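You operate a simulated robot arm through the tools that you are given. There is no shell and no other tool.

You are at the controls of a simulated robot arm. One attempt, no reset.

Task
Bring the felt oiling into work for a new run.
Fine: wind the felt bar to the blue mark, black weight in the pan, then press down; drip by the job board.

The check looks at the end state, three seconds after you hand in, the way a careful person would. Anything else that was tipped, shoved, dropped, spilled or broken makes it a failure.

Robot
A 7-joint arm with a two-finger parallel gripper, fixed in place. Base frame: the origin is at the foot of the arm, x ahead of it, y to its left, z up. Units: cm, degrees, N and s.
With the tool pointing down near the work surface it reaches from about 30 to 72 cm from the base axis. Its first joint turns from -166.0 to 166.0 degrees. Payload 1.57 kg.
The TCP is the grasp point between the finger pads, 3 cm short of the fingertips. In the tool frame z runs along the fingers and y along their closing line. Largest opening 8 cm; finger width 1.7, thickness 1.2; the body of the gripper, 4 by 8.2 cm, starts 8 cm behind the TCP.
Orientation is that of the tool frame in the base frame, as a unit quaternion [x, y, z, w]. With the fingers straight down and closing along the base's y, the tool's x points along the base's -x, its y along +y and its z along -z.

Tools
- The arm moves only by the tool servo_tool. Its argument "plan" is a list of rows, each an object (a shift or turn left out is 0, a gripper value left out holds the last) with "linear": the shift along the tool's x, y, z in cm, a list of three; "turn": the turn, a rotation vector about the tool's x, y, z in degrees, a list of three; "grip": the finger opening in cm, from 0 to 8. In form: [{"linear": [dx, dy, dz], "turn": [ax, ay, az], "grip": grip}, ...]. A call has 1 to 20 rows; each row shifts and turns the commanded pose from where the row before left it, along the tool's axes as they then stand. Rows are played at 5 a second. More than 5 cm and 8.6 degrees between two rows, or a gripper value outside its range, and nothing of the call is played. Where a pose cannot be reached the arm comes as near as it can. A force on the tool above 90 N (or 10 N above the force at the start of the call, whichever is more), or a blocked arm, ends the call early, and 0.2 s more pass. The fingers move at their own pace (about 7.2 cm/s each) and stop on an object; they squeeze with about 31 N. The grip force told is the motor's: it shows also when the fingers shut on nothing. Time passes only in rows, and 0.2 s behind the last, so rows that do not move let the fingers close. The reply holds the time, the measured pose of the TCP, the force on the tool along the base axes, the opening and the grip force, in the units named above and with some noise, with the torque about the TCP (base axes, N m) and any sound that the robot's microphone picked up, and new pictures: "show" is both (left out), scene, wrist or none.
- Cameras (640 x 400 px; columns grow to the right, rows downward): "scene" is fixed at [5.12, -64.98, 153.31]; the picture's right is [0.98, -0.20, 0.00], its down [-0.08, -0.41, -0.91] and it looks along [0.18, 0.89, -0.42] (base axes); focal length 313 px, centre (320, 200). "wrist" rides on the gripper at [7.2, -0.7, -12.2] in the tool frame; the picture's right is [0.09, 1.00, 0.00], its down [-0.84, 0.08, -0.54] and it looks along [-0.54, 0.05, 0.84] (tool axes); focal length 238 px, centre (320, 200). There is no depth. A picture from a camera that has moved, and an enlarged one, comes with that camera's place and axes in the base frame and with its lens.
- lift_body(by): slides the trunk up (or, below 0, down) by that many cm; the arm rides with it, the base frame stays. It gives what a move gives, with no picture.
- close_up(camera, box): a new picture of the part [left, top, right, bottom] of that camera's present view, enlarged. It takes no simulated time.
- hand_in(): hands the job in; it is judged then, once.

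Nothing tells you positions but the pictures and the camera data. Unless the task says otherwise, let go and move clear before handing in.

The tools are called after "Request:" by a JSON object that holds its "fn" and its "kwargs". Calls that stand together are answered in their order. servo_tool: Moves the arm, as the interface text tells. Its arguments: {"type":"object","properties":{"plan":{"type":"array","items":{"type":"object","properties":{"linear":{"type":"array","items":{"type":"number"}},"turn":{"type":"array","items":{"type":"number"}},"grip":{"type":"number"}}}},"show":{"type":"string","enum":["both","scene","wrist","none"]}},"required":["plan"]} The other tools are called the same way: lift_body (by) slides the trunk up or down; close_up (camera, box) takes an enlarged picture of a part of a camera's view; hand_in () hands the job in.

At the start:

```text
time_s: 0.0
ee_pos: [24.26, 35.0, 120.21]
orientation: [-0.001, 1.0, -0.001, -0.002]
contact_force: [0.0, -0.2, -0.1]
wrist_torque: [-0.02, -0.01, -0.03]
gripper_width: 8.01
finger_force: 0.1
trunk travel left (down, up): [-5.0, 6.5]
```

scene: 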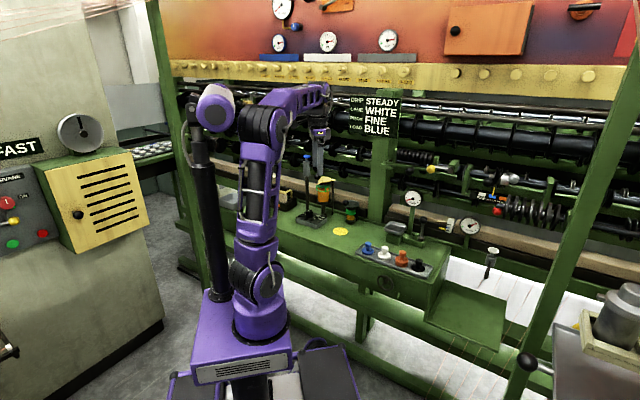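
wrist: 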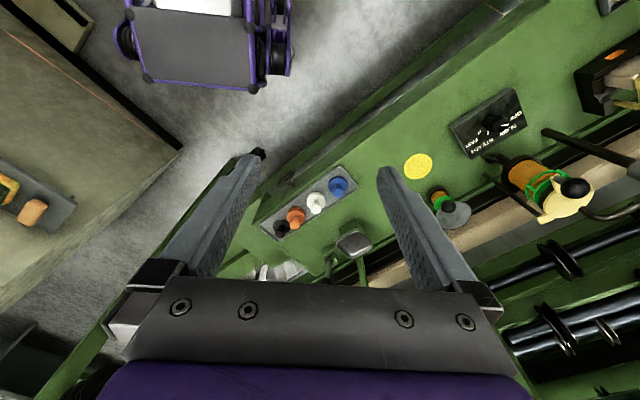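

I see a green bench with weights on a rack, a pan, an oiler and a board reading STEADY / WHITE / FINE / BLUE. I'll look closer at each part before moving.

Request:
{"fn": "close_up", "kwargs": {"camera": "scene", "box": [340, 85, 420, 135]}}

Request:
{"fn": "close_up", "kwargs": {"camera": "scene", "box": [270, 160, 430, 260]}}

Request:
{"fn": "close_up", "kwargs": {"camera": "scene", "box": [350, 180, 510, 280]}}

Request:
{"fn": "close_up", "kwargs": {"camera": "wrist", "box": [240, 130, 400, 290]}}

Request:
{"fn": "close_up", "kwargs": {"camera": "wrist", "box": [400, 70, 640, 240]}}

```text
8.00 times, centred on (380, 110) of scene
camera zoom: at [5.12, -64.98, 153.31], right [0.98, -0.2, 0.0], down [-0.08, -0.41, -0.91], along [0.18, 0.89, -0.42], focal length 2504 px, centre (-160, 920)
```

zoom: 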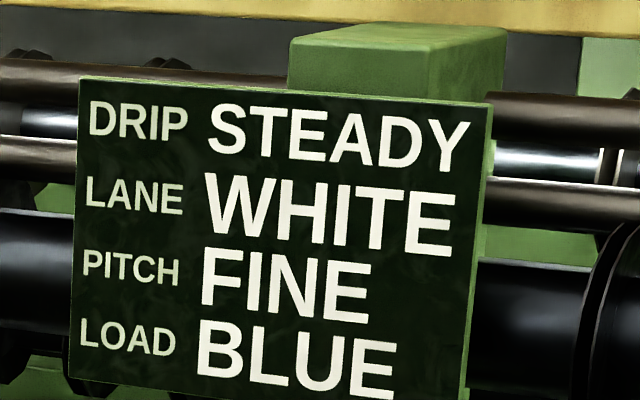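

```text
4.00 times, centred on (350, 210) of scene
camera zoom: at [5.12, -64.98, 153.31], right [0.98, -0.2, 0.0], down [-0.08, -0.41, -0.91], along [0.18, 0.89, -0.42], focal length 1252 px, centre (200, 160)
```

zoom: 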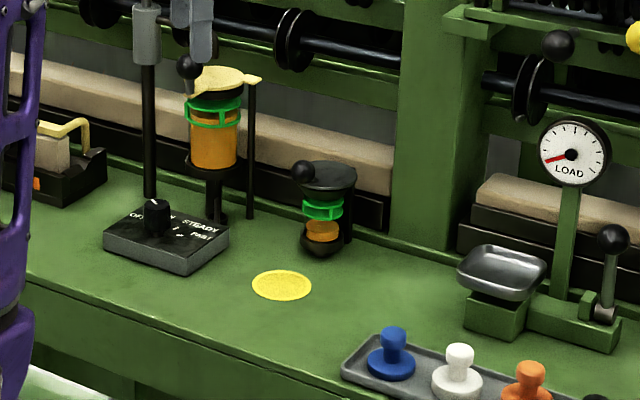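

```text
4.00 times, centred on (430, 230) of scene
camera zoom: at [5.12, -64.98, 153.31], right [0.98, -0.2, 0.0], down [-0.08, -0.41, -0.91], along [0.18, 0.89, -0.42], focal length 1252 px, centre (-120, 80)
```

zoom: 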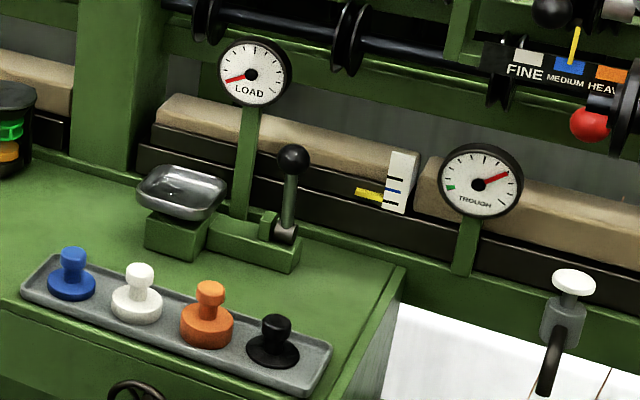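

```text
2.50 times, centred on (320, 210) of wrist
camera zoom: at [17.18, 34.49, 132.55], right [-0.09, 1.0, 0.0], down [0.84, 0.08, 0.54], along [0.54, 0.05, -0.84], focal length 596 px, centre (320, 175)
```

zoom: 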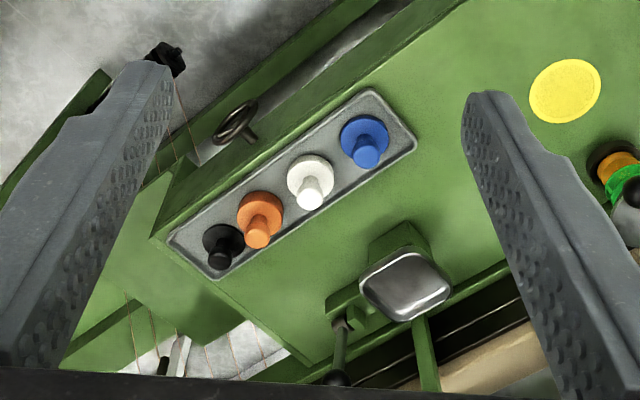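

```text
2.35 times, centred on (520, 155) of wrist
camera zoom: at [17.18, 34.49, 132.55], right [-0.09, 1.0, 0.0], down [0.84, 0.08, 0.54], along [0.54, 0.05, -0.84], focal length 561 px, centre (-151, 306)
```

zoom: 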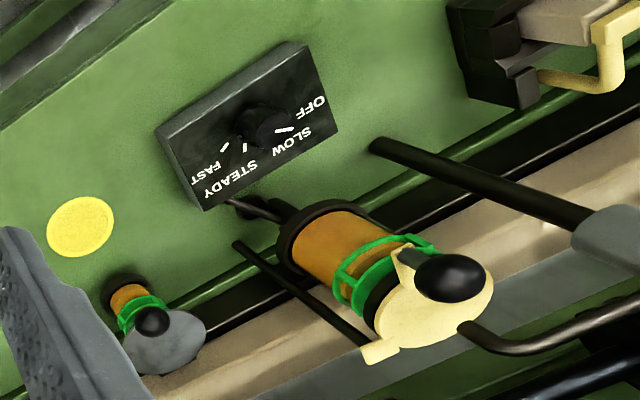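

The job board says drip STEADY, lane WHITE, pitch FINE, load BLUE; the order itself asks for the black weight. Next I'll look more closely at the dials, the handwheel and the mark scale.

Request:
{"fn": "close_up", "kwargs": {"camera": "scene", "box": [400, 210, 480, 260]}}

Request:
{"fn": "close_up", "kwargs": {"camera": "scene", "box": [460, 170, 560, 240]}}

Request:
{"fn": "close_up", "kwargs": {"camera": "scene", "box": [350, 250, 510, 350]}}

Request:
{"fn": "close_up", "kwargs": {"camera": "scene", "box": [270, 170, 370, 240]}}

Request:
{"fn": "close_up", "kwargs": {"camera": "scene", "box": [480, 270, 640, 400]}}

Request:
{"fn": "close_up", "kwargs": {"camera": "scene", "box": [160, 0, 640, 110]}}

Request:
{"fn": "close_up", "kwargs": {"camera": "scene", "box": [0, 90, 180, 260]}}

```text
8.00 times, centred on (440, 235) of scene
camera zoom: at [5.12, -64.98, 153.31], right [0.98, -0.2, 0.0], down [-0.08, -0.41, -0.91], along [0.18, 0.89, -0.42], focal length 2504 px, centre (-640, -80)
```

zoom: 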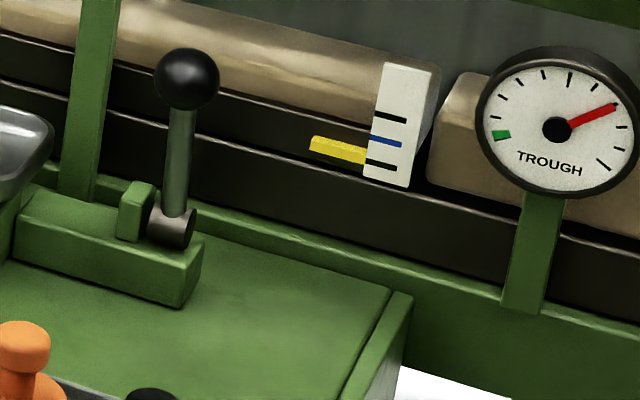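

```text
5.71 times, centred on (510, 205) of scene
camera zoom: at [5.12, -64.98, 153.31], right [0.98, -0.2, 0.0], down [-0.08, -0.41, -0.91], along [0.18, 0.89, -0.42], focal length 1789 px, centre (-766, 171)
```

zoom: 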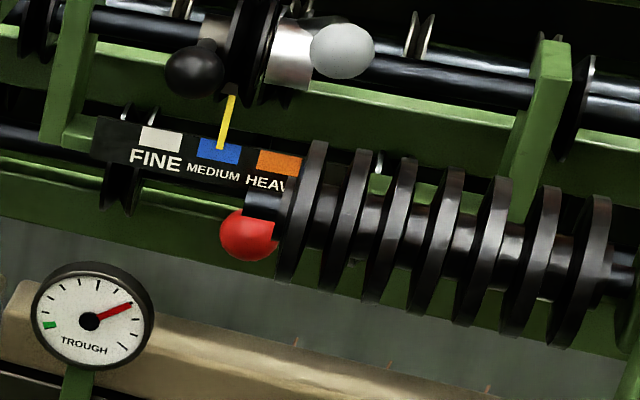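

```text
4.00 times, centred on (430, 300) of scene
camera zoom: at [5.12, -64.98, 153.31], right [0.98, -0.2, 0.0], down [-0.08, -0.41, -0.91], along [0.18, 0.89, -0.42], focal length 1252 px, centre (-120, -200)
```

zoom: 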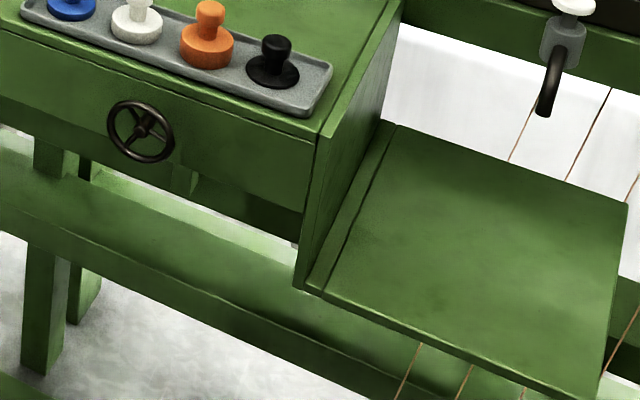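

```text
5.71 times, centred on (320, 205) of scene
camera zoom: at [5.12, -64.98, 153.31], right [0.98, -0.2, 0.0], down [-0.08, -0.41, -0.91], along [0.18, 0.89, -0.42], focal length 1789 px, centre (320, 171)
```

zoom: 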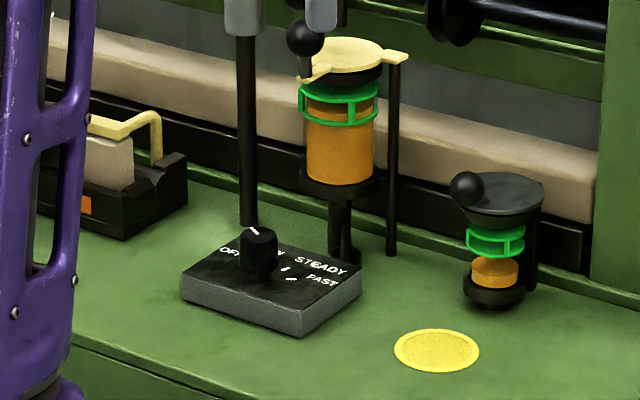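

```text
3.08 times, centred on (560, 335) of scene
camera zoom: at [5.12, -64.98, 153.31], right [0.98, -0.2, 0.0], down [-0.08, -0.41, -0.91], along [0.18, 0.89, -0.42], focal length 963 px, centre (-418, -215)
```

zoom: 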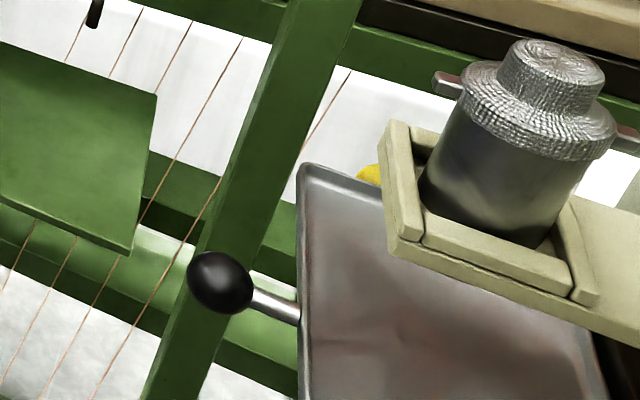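

```text
1.33 times, centred on (400, 55) of scene
camera zoom: at [5.12, -64.98, 153.31], right [0.98, -0.2, 0.0], down [-0.08, -0.41, -0.91], along [0.18, 0.89, -0.42], focal length 417 px, centre (213, 393)
```

zoom: 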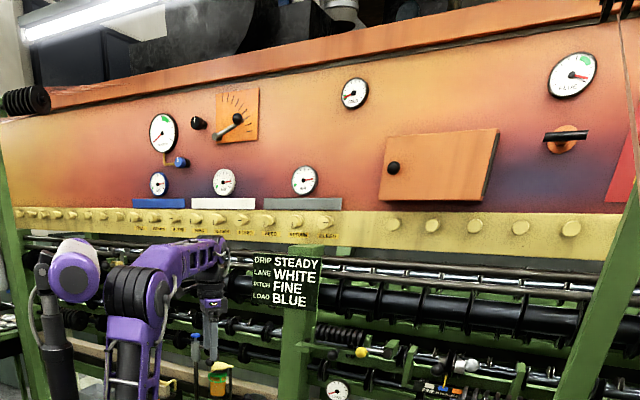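

```text
2.35 times, centred on (90, 175) of scene
camera zoom: at [5.12, -64.98, 153.31], right [0.98, -0.2, 0.0], down [-0.08, -0.41, -0.91], along [0.18, 0.89, -0.42], focal length 737 px, centre (861, 259)
```

zoom: 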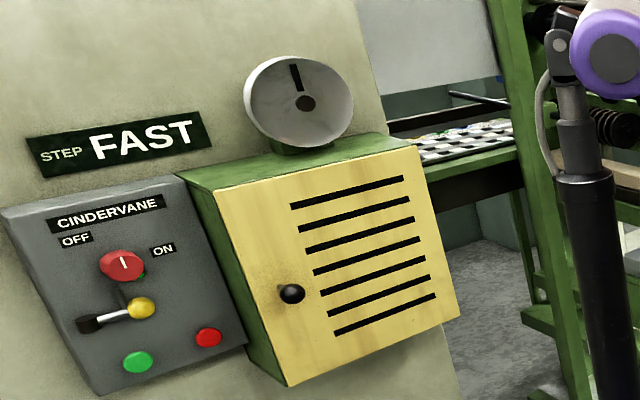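

I have rough positions: the tray of weights runs diagonally from about (48, 42) to (63, 27) at z≈76, the handwheel is near (51, 28, 70), the pan near (63, 48, 83) and the drip knob near (28, 76, 79). I'll yaw the tool in place so the wrist camera faces the bench squarely.

Request:
{"fn": "servo_tool", "kwargs": {"plan": [{"turn": [0, 0, -7.5]}, {"turn": [0, 0, -7.5]}, {"turn": [0, 0, -7.5]}, {"turn": [0, 0, -7.5]}, {"turn": [0, 0, -7.5]}, {"turn": [0, 0, -7.5]}, {}]}}

```text
time_s: 1.6
ee_pos: [24.4, 35.12, 120.11]
orientation: [-0.383, 0.924, -0.001, -0.005]
contact_force: [-0.1, -0.6, 0.3]
wrist_torque: [-0.02, 0.03, -0.03]
gripper_width: 8.01
finger_force: 0.1
trunk travel left (down, up): [-5.0, 6.5]
camera wrist: at [19.9, 29.67, 132.41], right [-0.77, 0.64, 0.0], down [0.54, 0.65, 0.53], along [0.34, 0.41, -0.85], focal length 238 px, centre (320, 200)
```

scene: 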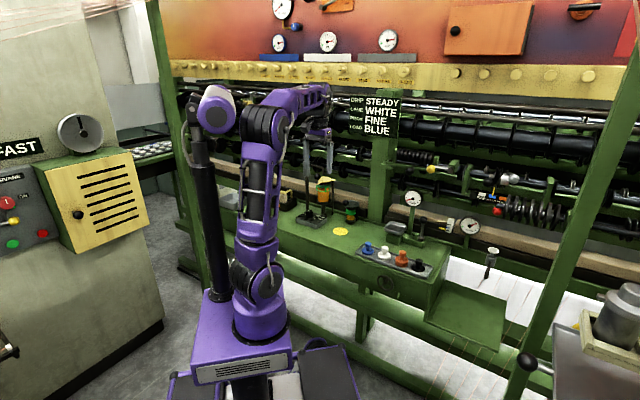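
wrist: 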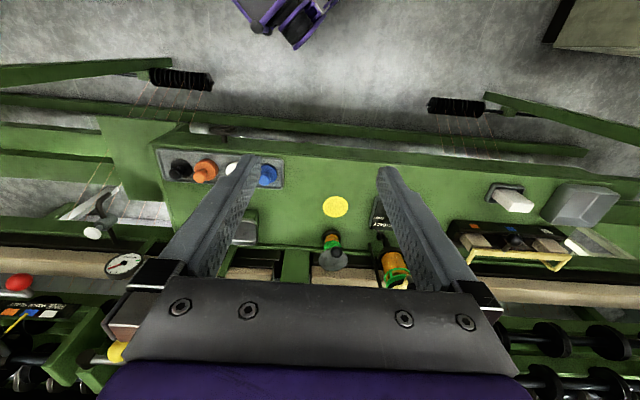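

The wrist camera now faces the bench nearly squarely. I'll take enlarged views to get accurate positions.

Request:
{"fn": "close_up", "kwargs": {"camera": "wrist", "box": [60, 120, 300, 270]}}

Request:
{"fn": "close_up", "kwargs": {"camera": "wrist", "box": [300, 160, 460, 300]}}

Request:
{"fn": "close_up", "kwargs": {"camera": "wrist", "box": [0, 240, 140, 370]}}

Request:
{"fn": "close_up", "kwargs": {"camera": "wrist", "box": [430, 150, 640, 290]}}

Request:
{"fn": "close_up", "kwargs": {"camera": "scene", "box": [180, 80, 360, 240]}}

```text
2.67 times, centred on (180, 195) of wrist
camera zoom: at [19.9, 29.67, 132.41], right [-0.77, 0.64, 0.0], down [0.54, 0.65, 0.53], along [0.34, 0.41, -0.85], focal length 636 px, centre (693, 213)
```

zoom: 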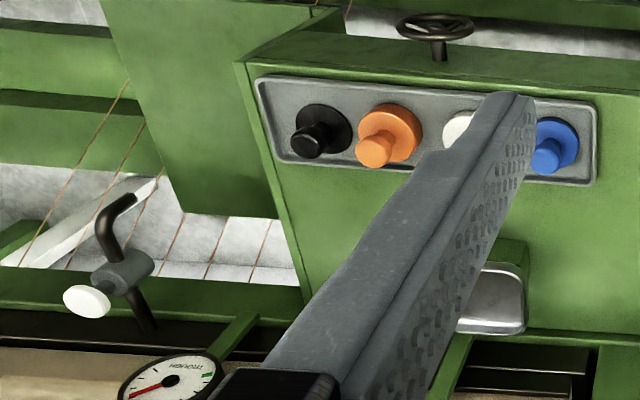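

```text
2.86 times, centred on (380, 230) of wrist
camera zoom: at [19.9, 29.67, 132.41], right [-0.77, 0.64, 0.0], down [0.54, 0.65, 0.53], along [0.34, 0.41, -0.85], focal length 681 px, centre (149, 114)
```

zoom: 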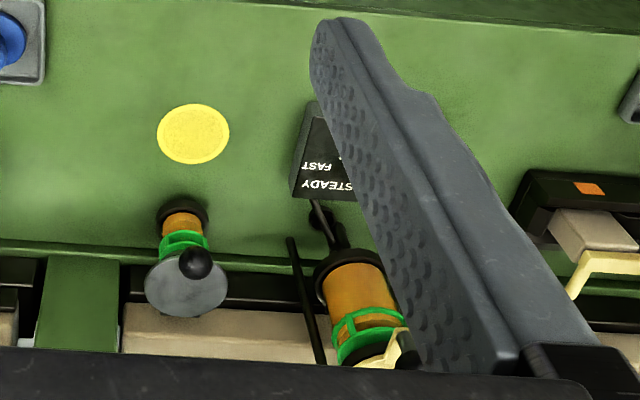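

```text
3.08 times, centred on (70, 305) of wrist
camera zoom: at [19.9, 29.67, 132.41], right [-0.77, 0.64, 0.0], down [0.54, 0.65, 0.53], along [0.34, 0.41, -0.85], focal length 733 px, centre (1089, -123)
```

zoom: 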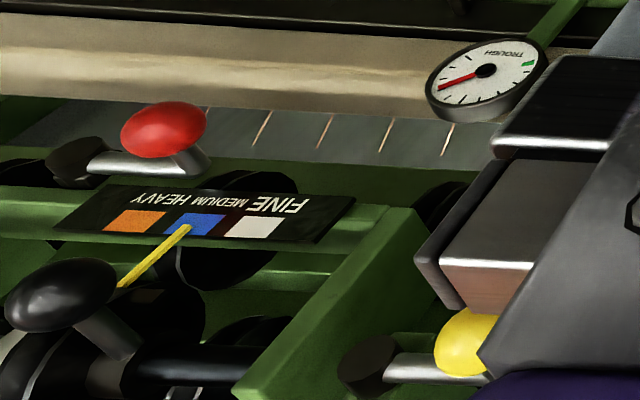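

```text
2.86 times, centred on (535, 220) of wrist
camera zoom: at [19.9, 29.67, 132.41], right [-0.77, 0.64, 0.0], down [0.54, 0.65, 0.53], along [0.34, 0.41, -0.85], focal length 681 px, centre (-294, 143)
```

zoom: 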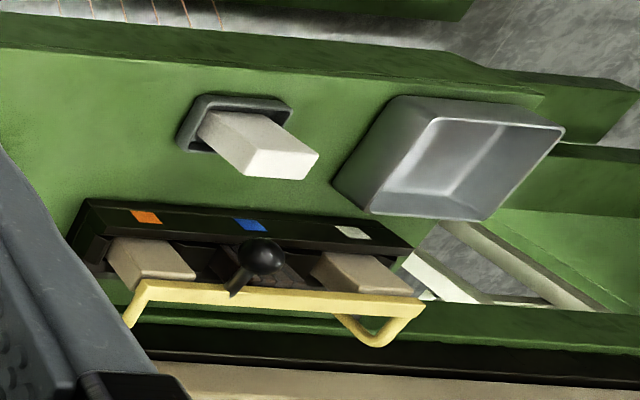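

```text
2.50 times, centred on (270, 160) of scene
camera zoom: at [5.12, -64.98, 153.31], right [0.98, -0.2, 0.0], down [-0.08, -0.41, -0.91], along [0.18, 0.89, -0.42], focal length 783 px, centre (445, 300)
```

zoom: 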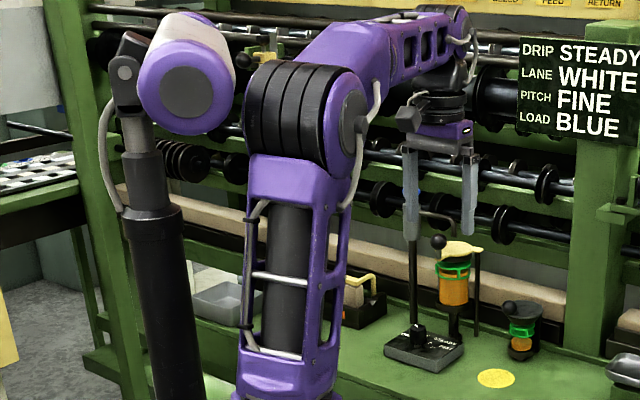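

The bench runs along e≈(0.74, −0.67) with its normal at n≈(0.67, 0.74). The handwheel is on the front face at about (51, 27.5, 70), with a horizontal axis. I'll move the arm to the front of it, tool still down and clear of the bench.

Request:
{"fn": "servo_tool", "kwargs": {"plan": [{"linear": [-0.53, -2.7, 3.89], "turn": [0, 0, -0.3]}, {"linear": [-0.53, -2.7, 3.89], "turn": [0, 0, -0.3]}, {"linear": [-0.53, -2.7, 3.89], "turn": [0, 0, -0.3]}, {"linear": [-0.53, -2.7, 3.89], "turn": [0, 0, -0.3]}, {"linear": [-0.53, -2.7, 3.89], "turn": [0, 0, -0.3]}, {"linear": [-0.53, -2.7, 3.89], "turn": [0, 0, -0.3]}, {"linear": [-0.53, -2.7, 3.89], "turn": [0, 0, -0.3]}, {"linear": [-0.53, -2.7, 3.89], "turn": [0, 0, -0.3]}, {"linear": [-0.53, -2.7, 3.89], "turn": [0, 0, -0.3]}, {}]}}

```text
time_s: 3.8
ee_pos: [45.13, 21.66, 85.27]
orientation: [-0.405, 0.914, -0.001, -0.002]
contact_force: [-0.4, 0.4, 0.1]
wrist_torque: [-0.06, 0.0, 0.03]
gripper_width: 8.01
finger_force: 0.1
trunk travel left (down, up): [-5.0, 6.5]
camera wrist: at [40.81, 15.97, 97.48], right [-0.8, 0.6, 0.0], down [0.51, 0.67, 0.54], along [0.32, 0.43, -0.84], focal length 238 px, centre (320, 200)
```

scene: 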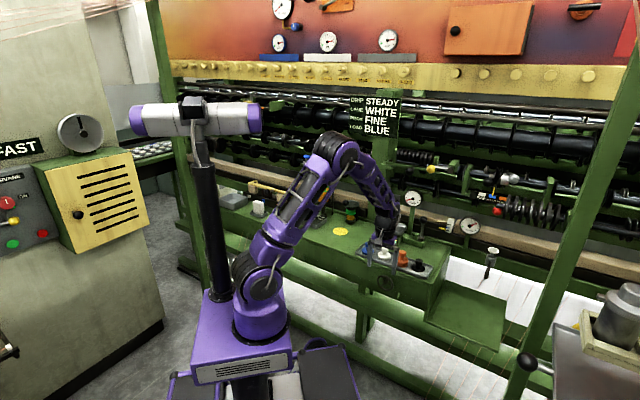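
wrist: 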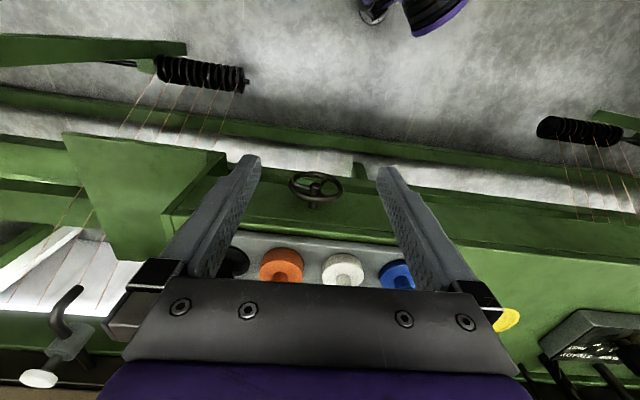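

The wheel is now right below and ahead of the gripper, about 7 cm across. I'll zoom in for exact wheel position, axis and stand-off.

Request:
{"fn": "close_up", "kwargs": {"camera": "wrist", "box": [230, 150, 410, 290]}}

Request:
{"fn": "close_up", "kwargs": {"camera": "scene", "box": [200, 110, 440, 320]}}

Request:
{"fn": "close_up", "kwargs": {"camera": "scene", "box": [290, 170, 360, 230]}}

```text
2.86 times, centred on (320, 220) of wrist
camera zoom: at [40.81, 15.97, 97.48], right [-0.8, 0.6, 0.0], down [0.51, 0.67, 0.54], along [0.32, 0.43, -0.84], focal length 681 px, centre (320, 143)
```

zoom: 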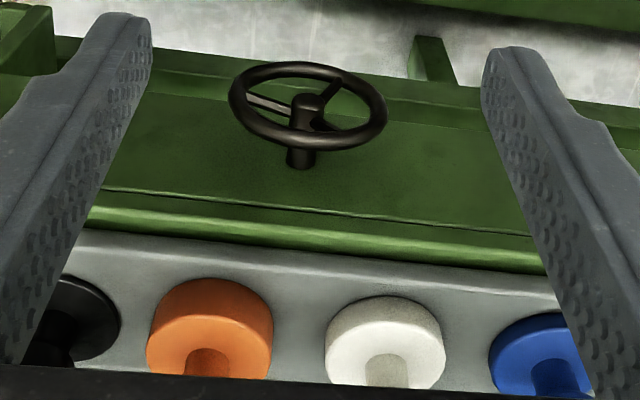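

```text
1.90 times, centred on (320, 215) of scene
camera zoom: at [5.12, -64.98, 153.31], right [0.98, -0.2, 0.0], down [-0.08, -0.41, -0.91], along [0.18, 0.89, -0.42], focal length 596 px, centre (320, 171)
```

zoom: 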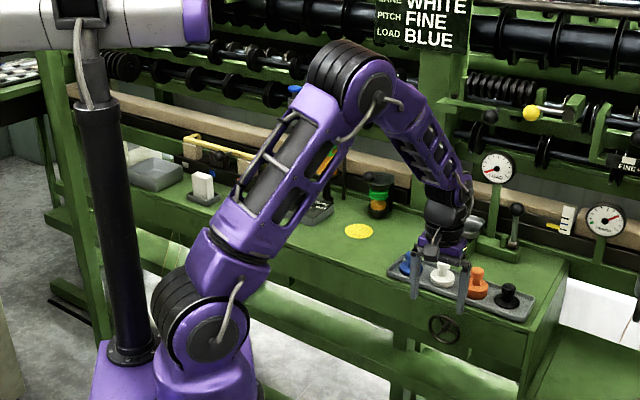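

```text
6.67 times, centred on (325, 200) of scene
camera zoom: at [5.12, -64.98, 153.31], right [0.98, -0.2, 0.0], down [-0.08, -0.41, -0.91], along [0.18, 0.89, -0.42], focal length 2087 px, centre (287, 200)
```

zoom: 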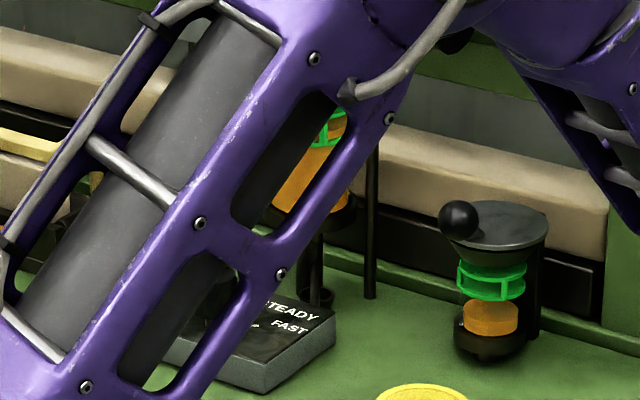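

The wheel centre is near (50.2, 27.5, 71.3) with its axis along the bench normal, and the tool is already yawed to match. I'll descend in front of the bench and start pitching the fingers forward.

Request:
{"fn": "servo_tool", "kwargs": {"plan": [{"linear": [0, 0, 4.6]}, {"linear": [0, 0, 4.6]}, {"linear": [0, 0, 4.6]}, {"turn": [0, -8, 0]}, {"turn": [0, -8, 0]}, {"turn": [0, -8, 0]}, {"turn": [0, -8, 0]}, {"turn": [0, -8, 0]}, {}]}}

```text
time_s: 5.8
ee_pos: [44.85, 21.57, 71.57]
orientation: [-0.38, 0.86, 0.139, 0.311]
contact_force: [-0.6, -0.6, 0.8]
wrist_torque: [-0.01, 0.0, 0.02]
gripper_width: 7.99
finger_force: 0.0
trunk travel left (down, up): [-5.0, 6.5]
camera wrist: at [36.44, 11.32, 76.26], right [-0.78, 0.62, -0.06], down [0.14, 0.27, 0.95], along [0.6, 0.74, -0.3], focal length 238 px, centre (320, 200)
```

scene: 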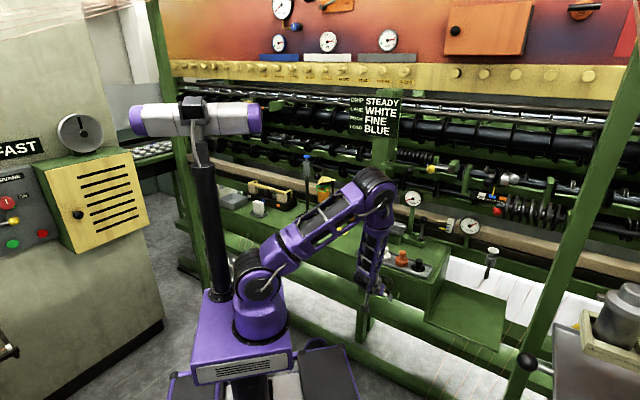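
wrist: 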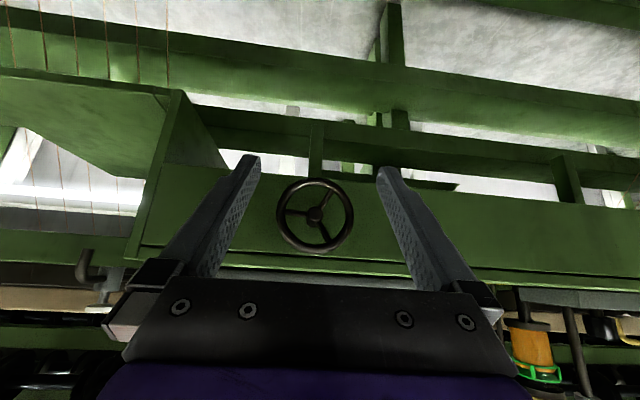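

The wheel shows face-on and near centre between the fingers. I'll continue pitching to horizontal.

Request:
{"fn": "servo_tool", "kwargs": {"plan": [{"turn": [0, -8, 0]}, {"turn": [0, -8, 0]}, {"turn": [0, -8, 0]}, {}]}}

Request:
{"fn": "servo_tool", "kwargs": {"plan": [{"turn": [0, -8, 0]}, {"turn": [0, -8, 0]}, {"turn": [0, -8, 0]}, {"turn": [0, -2, 0]}, {}]}}

```text
time_s: 6.8
ee_pos: [44.96, 21.52, 71.5]
orientation: [-0.343, 0.776, 0.214, 0.484]
contact_force: [-0.5, -0.1, 0.0]
wrist_torque: [-0.02, 0.02, 0.03]
gripper_width: 7.98
finger_force: 0.0
trunk travel left (down, up): [-5.0, 6.5]
camera wrist: at [35.98, 10.75, 70.42], right [-0.76, 0.64, -0.08], down [-0.14, -0.04, 0.99], along [0.63, 0.77, 0.11], focal length 238 px, centre (320, 200)
```

scene: 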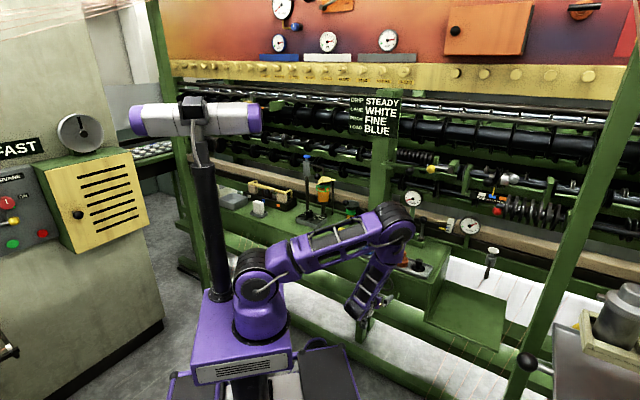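
wrist: 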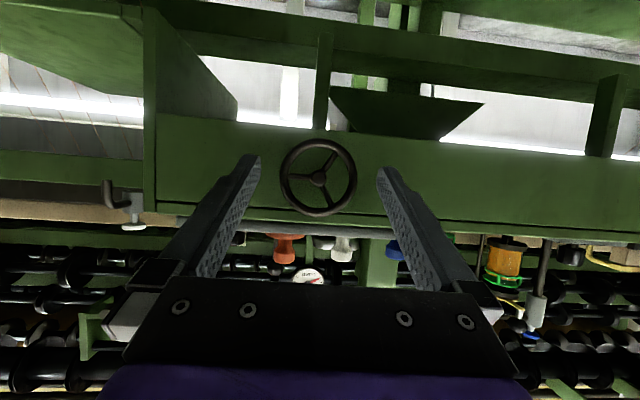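

```text
time_s: 8.0
ee_pos: [44.87, 21.58, 71.58]
orientation: [-0.286, 0.648, 0.286, 0.645]
contact_force: [0.9, -0.2, 0.6]
wrist_torque: [-0.03, -0.02, 0.01]
gripper_width: 7.99
finger_force: 0.0
trunk travel left (down, up): [-5.0, 6.5]
camera wrist: at [37.22, 12.17, 64.33], right [-0.74, 0.67, -0.09], down [-0.42, -0.35, 0.84], along [0.53, 0.66, 0.54], focal length 238 px, centre (320, 200)
```

scene: 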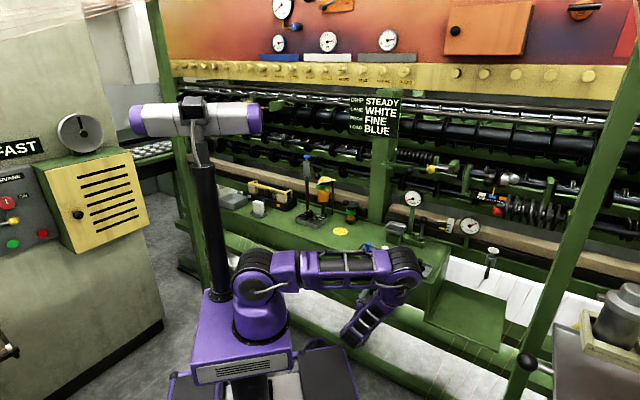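
wrist: 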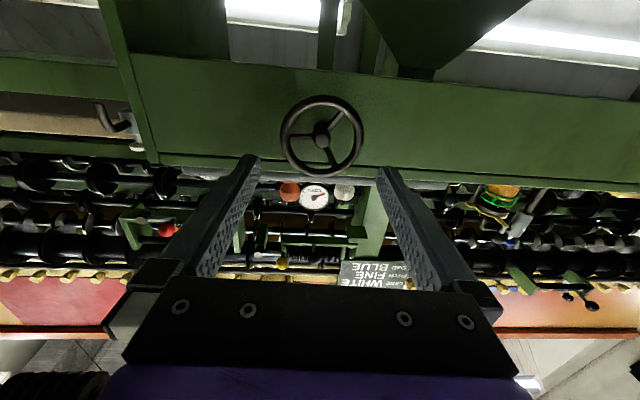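

The tool is now horizontal, facing the wheel. I'll measure the rim size and spoke positions and take a view of the pointer scale before gripping.

Request:
{"fn": "close_up", "kwargs": {"camera": "wrist", "box": [262, 82, 382, 192]}}

Request:
{"fn": "close_up", "kwargs": {"camera": "scene", "box": [430, 215, 470, 240]}}

Request:
{"fn": "close_up", "kwargs": {"camera": "scene", "box": [230, 220, 450, 350]}}

Request:
{"fn": "close_up", "kwargs": {"camera": "scene", "box": [270, 150, 380, 240]}}

```text
3.64 times, centred on (322, 137) of wrist
camera zoom: at [37.22, 12.17, 64.33], right [-0.74, 0.67, -0.09], down [-0.42, -0.35, 0.84], along [0.53, 0.66, 0.54], focal length 867 px, centre (313, 429)
```

zoom: 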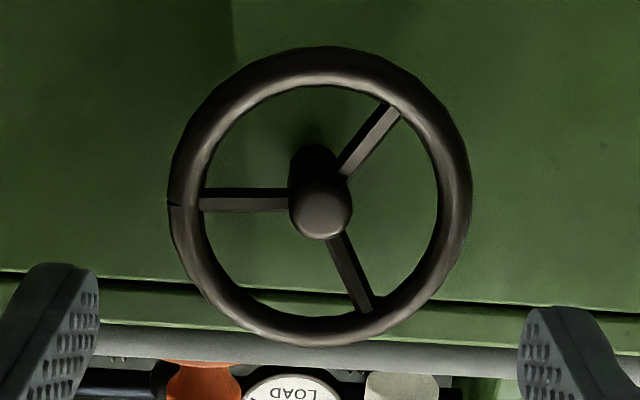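

```text
16.00 times, centred on (450, 228) of scene
camera zoom: at [5.12, -64.98, 153.31], right [0.98, -0.2, 0.0], down [-0.08, -0.41, -0.91], along [0.18, 0.89, -0.42], focal length 5009 px, centre (-1760, -240)
```

zoom: 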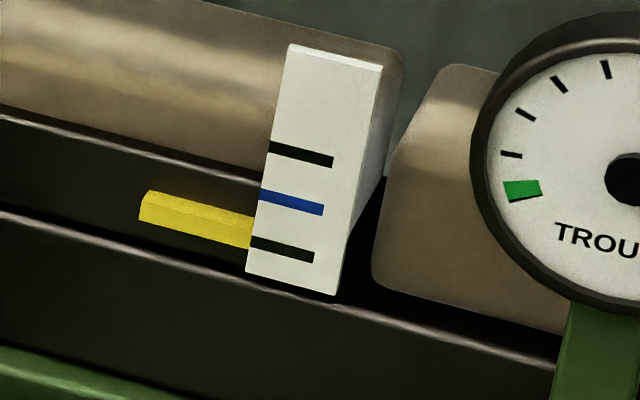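

```text
2.91 times, centred on (340, 285) of scene
camera zoom: at [5.12, -64.98, 153.31], right [0.98, -0.2, 0.0], down [-0.08, -0.41, -0.91], along [0.18, 0.89, -0.42], focal length 911 px, centre (262, -47)
```

zoom: 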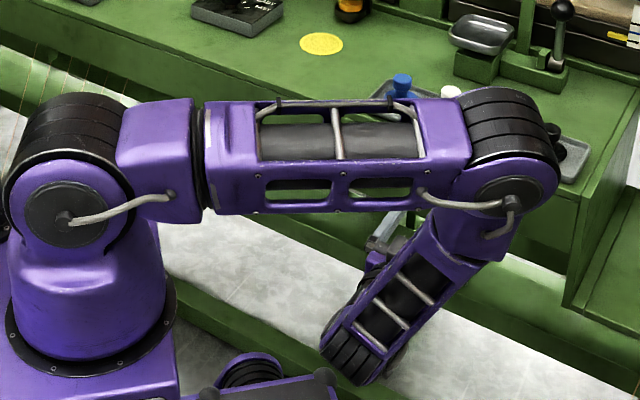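

```text
4.44 times, centred on (325, 195) of scene
camera zoom: at [5.12, -64.98, 153.31], right [0.98, -0.2, 0.0], down [-0.08, -0.41, -0.91], along [0.18, 0.89, -0.42], focal length 1391 px, centre (298, 222)
```

zoom: 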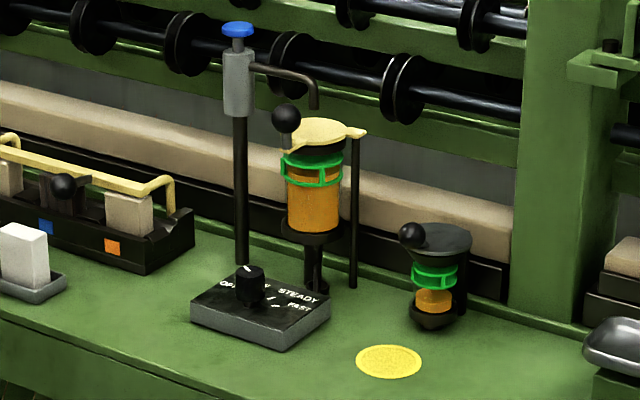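

The rim is about 7.1 cm across, so it fits between the open fingers, and the yellow pointer sits roughly one division below the blue mark. I'll align and move in carefully, fingers open.

Request:
{"fn": "servo_tool", "kwargs": {"plan": [{"linear": [0.8, 0.1, 0], "grip": 8}, {"linear": [0, 0, 2]}, {"linear": [0, 0, 1.5]}, {}], "show": "wrist"}}

```text
time_s: 9.0
ee_pos: [47.28, 24.34, 70.6]
orientation: [-0.286, 0.649, 0.285, 0.645]
contact_force: [-0.4, 0.0, 0.4]
wrist_torque: [-0.02, 0.01, -0.01]
gripper_width: 8.03
finger_force: 0.1
trunk travel left (down, up): [-5.0, 6.5]
camera wrist: at [39.59, 14.84, 63.47], right [-0.74, 0.67, -0.09], down [-0.42, -0.35, 0.84], along [0.53, 0.66, 0.54], focal length 238 px, centre (320, 200)
```

wrist: 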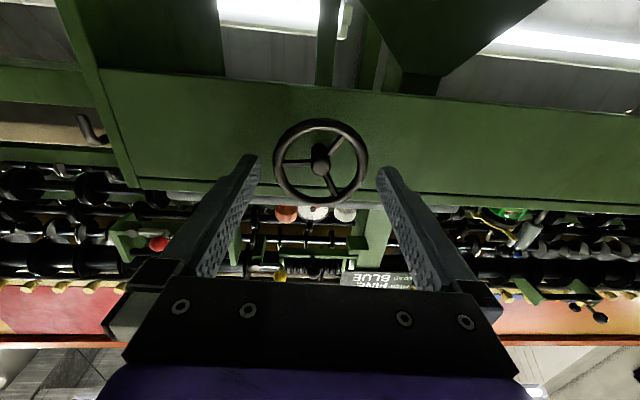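

The wheel is exactly on the tool axis. I'll move in another 3.4 cm and view.

Request:
{"fn": "servo_tool", "kwargs": {"plan": [{"linear": [0, 0, 1.2]}, {"linear": [0, 0, 1.1]}, {"linear": [0, 0, 1.1]}, {}]}}

Request:
{"fn": "close_up", "kwargs": {"camera": "wrist", "box": [220, 100, 420, 260]}}

```text
time_s: 10.0
ee_pos: [49.63, 26.88, 70.58]
orientation: [-0.286, 0.648, 0.286, 0.645]
contact_force: [-0.9, 0.1, 0.1]
wrist_torque: [0.02, -0.01, 0.0]
gripper_width: 7.99
finger_force: 0.1
trunk travel left (down, up): [-5.0, 6.5]
camera wrist: at [41.83, 17.36, 63.48], right [-0.74, 0.67, -0.09], down [-0.42, -0.35, 0.84], along [0.53, 0.66, 0.54], focal length 238 px, centre (320, 200)
```

scene: 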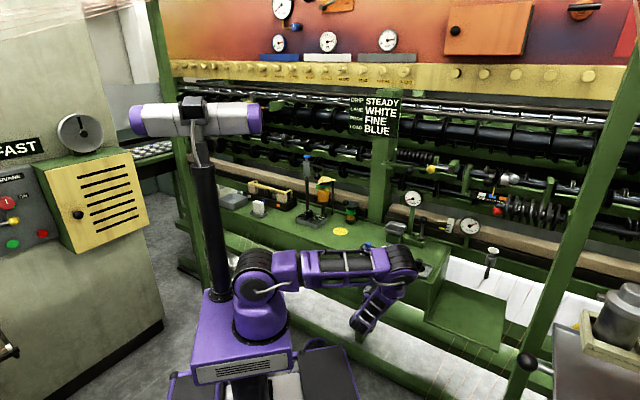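
wrist: 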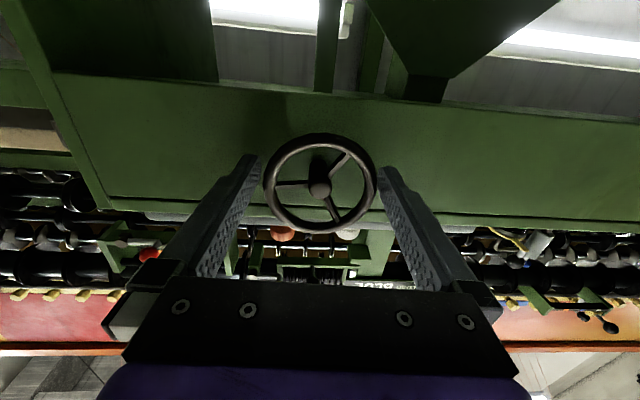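

```text
2.50 times, centred on (320, 180) of wrist
camera zoom: at [41.83, 17.36, 63.48], right [-0.74, 0.67, -0.09], down [-0.42, -0.35, 0.84], along [0.53, 0.66, 0.54], focal length 596 px, centre (320, 250)
```

zoom: 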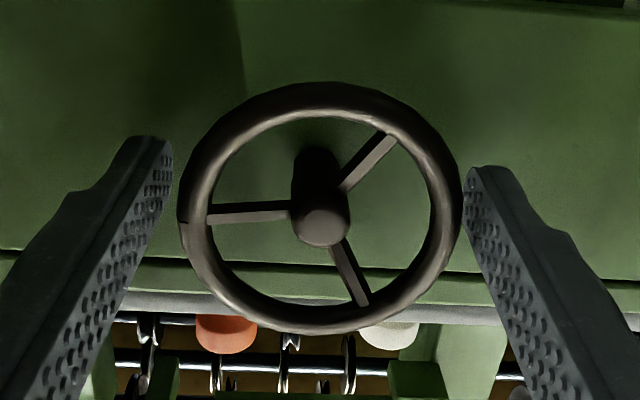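

The rim is 1 cm ahead of the grasp point and centred between the pads. I'll close on it.

Request:
{"fn": "servo_tool", "kwargs": {"plan": [{"grip": 6}, {}, {}], "show": "wrist"}}

```text
time_s: 10.8
ee_pos: [49.56, 26.73, 70.69]
orientation: [-0.286, 0.648, 0.286, 0.645]
contact_force: [-1.6, 6.1, -0.3]
wrist_torque: [-0.04, 0.02, -0.17]
gripper_width: 7.22
finger_force: 44.9
trunk travel left (down, up): [-5.0, 6.5]
camera wrist: at [41.8, 17.39, 63.48], right [-0.74, 0.67, -0.09], down [-0.42, -0.35, 0.84], along [0.53, 0.66, 0.54], focal length 238 px, centre (320, 200)
```

wrist: 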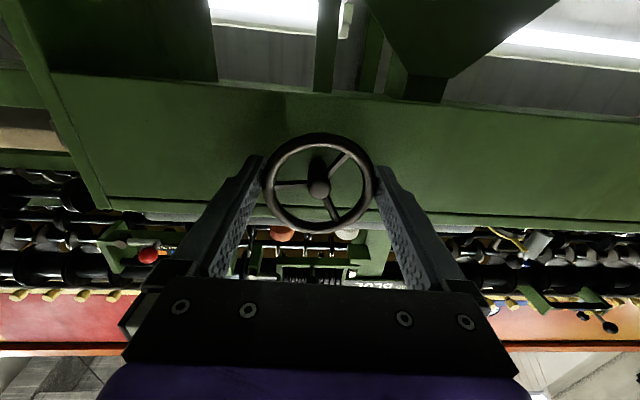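

Gripped at 7.2 cm. I'll turn it clockwise by 24° and see which way the pointer moves.

Request:
{"fn": "servo_tool", "kwargs": {"plan": [{"turn": [0, 0, 6]}, {"turn": [0, 0, 6]}, {"turn": [0, 0, 6]}, {"turn": [0, 0, 6]}, {}]}}

Request:
{"fn": "close_up", "kwargs": {"camera": "scene", "box": [430, 215, 470, 240]}}

```text
time_s: 12.0
ee_pos: [49.37, 26.9, 70.7]
orientation: [-0.145, 0.694, 0.415, 0.571]
contact_force: [-6.6, 23.3, -0.5]
wrist_torque: [0.13, -0.28, 0.03]
gripper_width: 7.18
finger_force: 44.6
trunk travel left (down, up): [-5.0, 6.5]
camera wrist: at [39.48, 19.46, 63.89], right [-0.7, 0.64, 0.32], down [-0.16, -0.58, 0.8], along [0.7, 0.51, 0.51], focal length 238 px, centre (320, 200)
```

scene: 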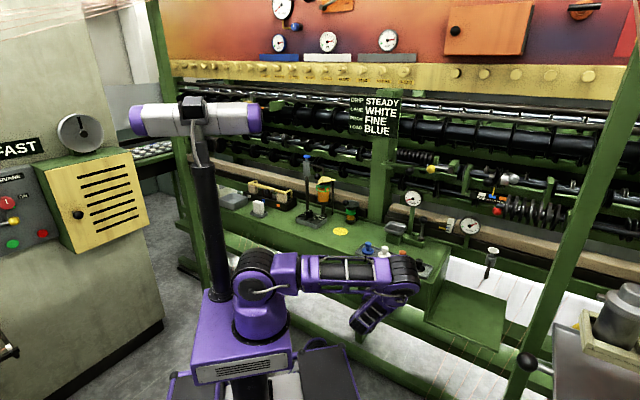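
wrist: 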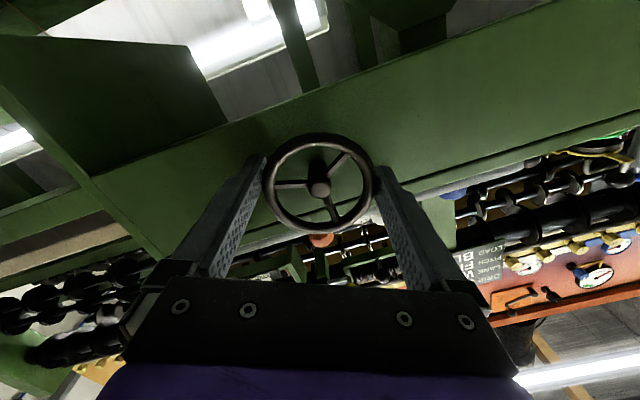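

```text
16.00 times, centred on (450, 228) of scene
camera zoom: at [5.12, -64.98, 153.31], right [0.98, -0.2, 0.0], down [-0.08, -0.41, -0.91], along [0.18, 0.89, -0.42], focal length 5009 px, centre (-1760, -240)
```

zoom: 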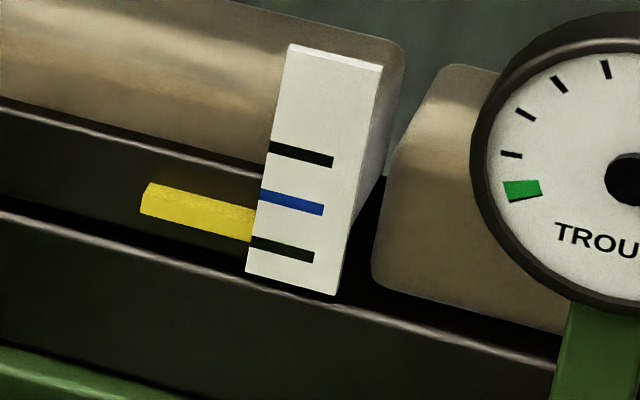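

Clockwise raises the pointer: 24° moved it about a fifth of the way to the blue mark. There is some side load, so I'll ease the tool toward the wheel axis and keep turning.

Request:
{"fn": "servo_tool", "kwargs": {"plan": [{"linear": [0.1, 0.23, 0.08]}, {"turn": [0, 0, 6]}, {"turn": [0, 0, 6]}, {"turn": [0, 0, 6]}, {"turn": [0, 0, 6]}, {}], "show": "none"}}

Request:
{"fn": "close_up", "kwargs": {"camera": "scene", "box": [430, 215, 470, 240]}}

```text
time_s: 13.4
ee_pos: [49.33, 26.97, 70.72]
orientation: [0.002, 0.708, 0.524, 0.473]
contact_force: [-17.3, 1.7, 11.3]
wrist_torque: [0.27, -0.37, -0.06]
gripper_width: 7.23
finger_force: 44.8
trunk travel left (down, up): [-5.0, 6.5]
```

```text
16.00 times, centred on (450, 228) of scene
camera zoom: at [5.12, -64.98, 153.31], right [0.98, -0.2, 0.0], down [-0.08, -0.41, -0.91], along [0.18, 0.89, -0.42], focal length 5009 px, centre (-1760, -240)
```

zoom: 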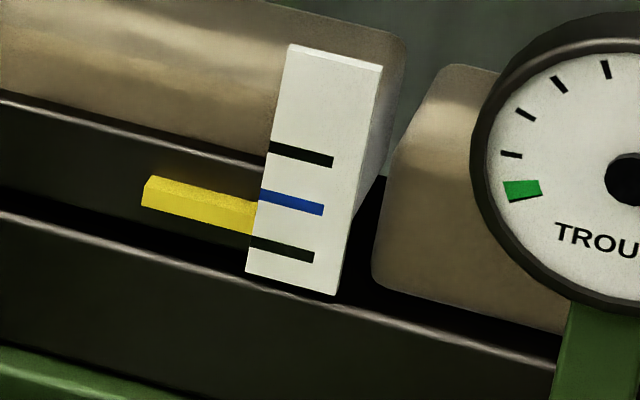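

The pointer is rising steadily, now about 40% of the way. I'll ease the load slightly and continue.

Request:
{"fn": "servo_tool", "kwargs": {"plan": [{"linear": [0.02, 0.15, -0.08]}, {"turn": [0, 0, 6]}, {"turn": [0, 0, 6]}, {"turn": [0, 0, 6]}, {"turn": [0, 0, 6]}, {}], "show": "both"}}

Request:
{"fn": "close_up", "kwargs": {"camera": "scene", "box": [430, 215, 470, 240]}}

```text
time_s: 14.8
ee_pos: [49.26, 26.97, 70.92]
orientation: [0.15, 0.692, 0.611, 0.355]
contact_force: [-3.1, 8.7, 16.4]
wrist_torque: [0.36, -0.4, -0.41]
gripper_width: 7.19
finger_force: 44.9
trunk travel left (down, up): [-5.0, 6.5]
camera wrist: at [36.13, 22.5, 68.05], right [-0.29, 0.27, 0.92], down [0.21, -0.92, 0.33], along [0.93, 0.29, 0.21], focal length 238 px, centre (320, 200)
```

scene: 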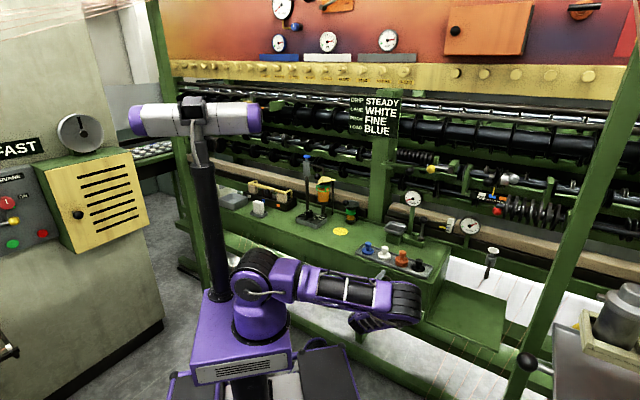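
wrist: 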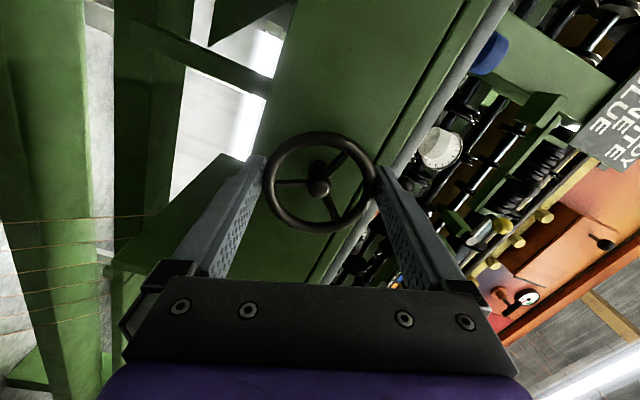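

```text
16.00 times, centred on (450, 228) of scene
camera zoom: at [5.12, -64.98, 153.31], right [0.98, -0.2, 0.0], down [-0.08, -0.41, -0.91], along [0.18, 0.89, -0.42], focal length 5009 px, centre (-1760, -240)
```

zoom: 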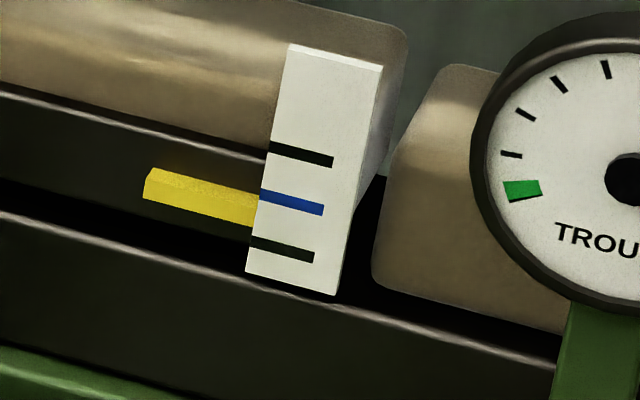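

The pointer is just over halfway to blue. Continuing another 24° with a small re-centering.

Request:
{"fn": "servo_tool", "kwargs": {"plan": [{"linear": [0.03, 0.17, 0]}, {"turn": [0, 0, 6]}, {"turn": [0, 0, 6]}, {"turn": [0, 0, 6]}, {"turn": [0, 0, 6]}, {}], "show": "both"}}

Request:
{"fn": "close_up", "kwargs": {"camera": "scene", "box": [436, 222, 456, 234]}}

```text
time_s: 16.2
ee_pos: [49.12, 26.97, 70.98]
orientation: [0.29, 0.645, 0.671, 0.22]
contact_force: [-4.6, -9.5, 16.5]
wrist_torque: [0.69, -0.78, 0.18]
gripper_width: 7.22
finger_force: 45.0
trunk travel left (down, up): [-5.0, 6.5]
camera wrist: at [35.66, 22.89, 71.13], right [0.01, -0.01, 1.0], down [0.26, -0.97, -0.01], along [0.97, 0.26, -0.01], focal length 238 px, centre (320, 200)
```

scene: 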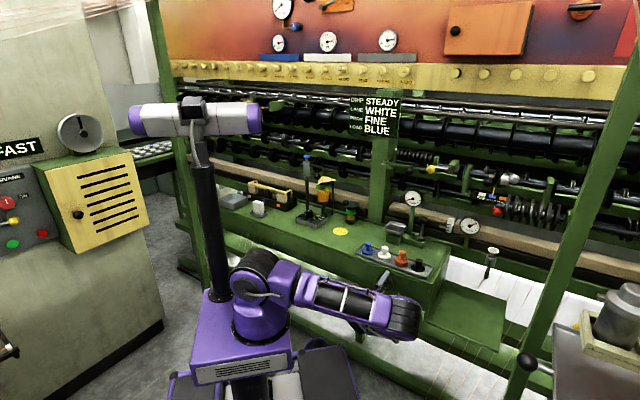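
wrist: 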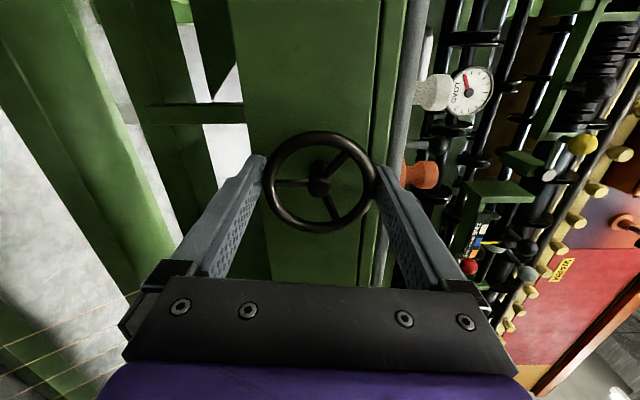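

```text
16.00 times, centred on (446, 228) of scene
camera zoom: at [5.12, -64.98, 153.31], right [0.98, -0.2, 0.0], down [-0.08, -0.41, -0.91], along [0.18, 0.89, -0.42], focal length 5009 px, centre (-1696, -248)
```

zoom: 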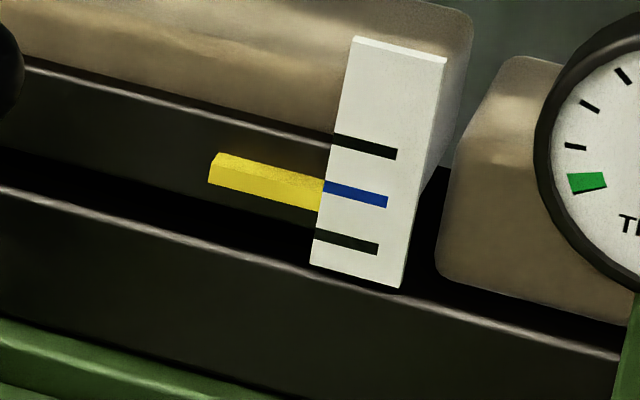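

The pointer needs roughly 36° more of wheel travel. Continuing with another 24°.

Request:
{"fn": "servo_tool", "kwargs": {"plan": [{"linear": [0.01, 0.15, -0.08]}, {"turn": [0, 0, 6]}, {"turn": [0, 0, 6]}, {"turn": [0, 0, 6]}, {"turn": [0, 0, 6]}, {}], "show": "both"}}

Request:
{"fn": "close_up", "kwargs": {"camera": "scene", "box": [436, 222, 456, 234]}}

```text
time_s: 17.6
ee_pos: [49.14, 26.97, 71.11]
orientation: [0.419, 0.57, 0.702, 0.075]
contact_force: [9.2, -5.0, 13.4]
wrist_torque: [0.41, -0.52, -0.1]
gripper_width: 7.19
finger_force: 45.0
trunk travel left (down, up): [-5.0, 6.5]
camera wrist: at [36.15, 22.41, 74.2], right [0.31, -0.28, 0.91], down [0.2, -0.92, -0.35], along [0.93, 0.29, -0.23], focal length 238 px, centre (320, 200)
```

scene: 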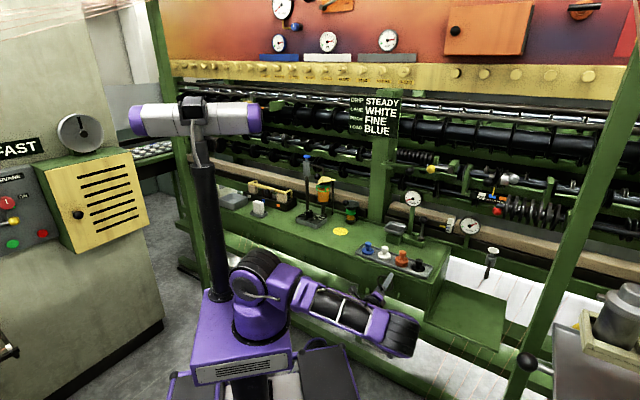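
wrist: 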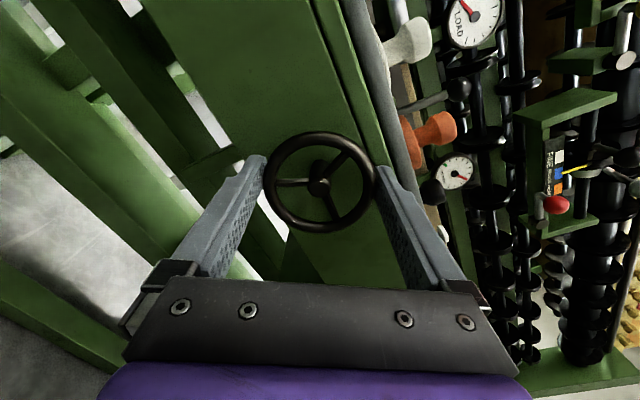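

```text
16.00 times, centred on (446, 228) of scene
camera zoom: at [5.12, -64.98, 153.31], right [0.98, -0.2, 0.0], down [-0.08, -0.41, -0.91], along [0.18, 0.89, -0.42], focal length 5009 px, centre (-1696, -248)
```

zoom: 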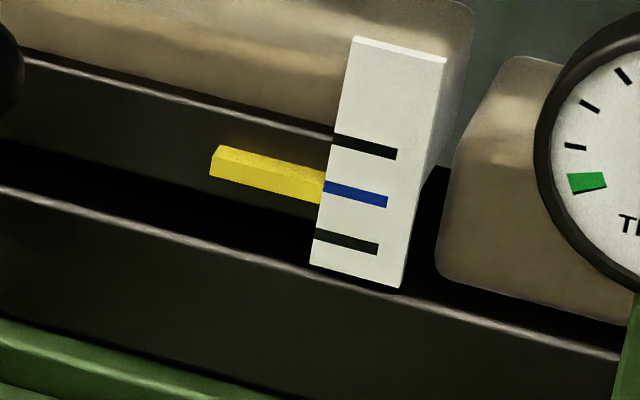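

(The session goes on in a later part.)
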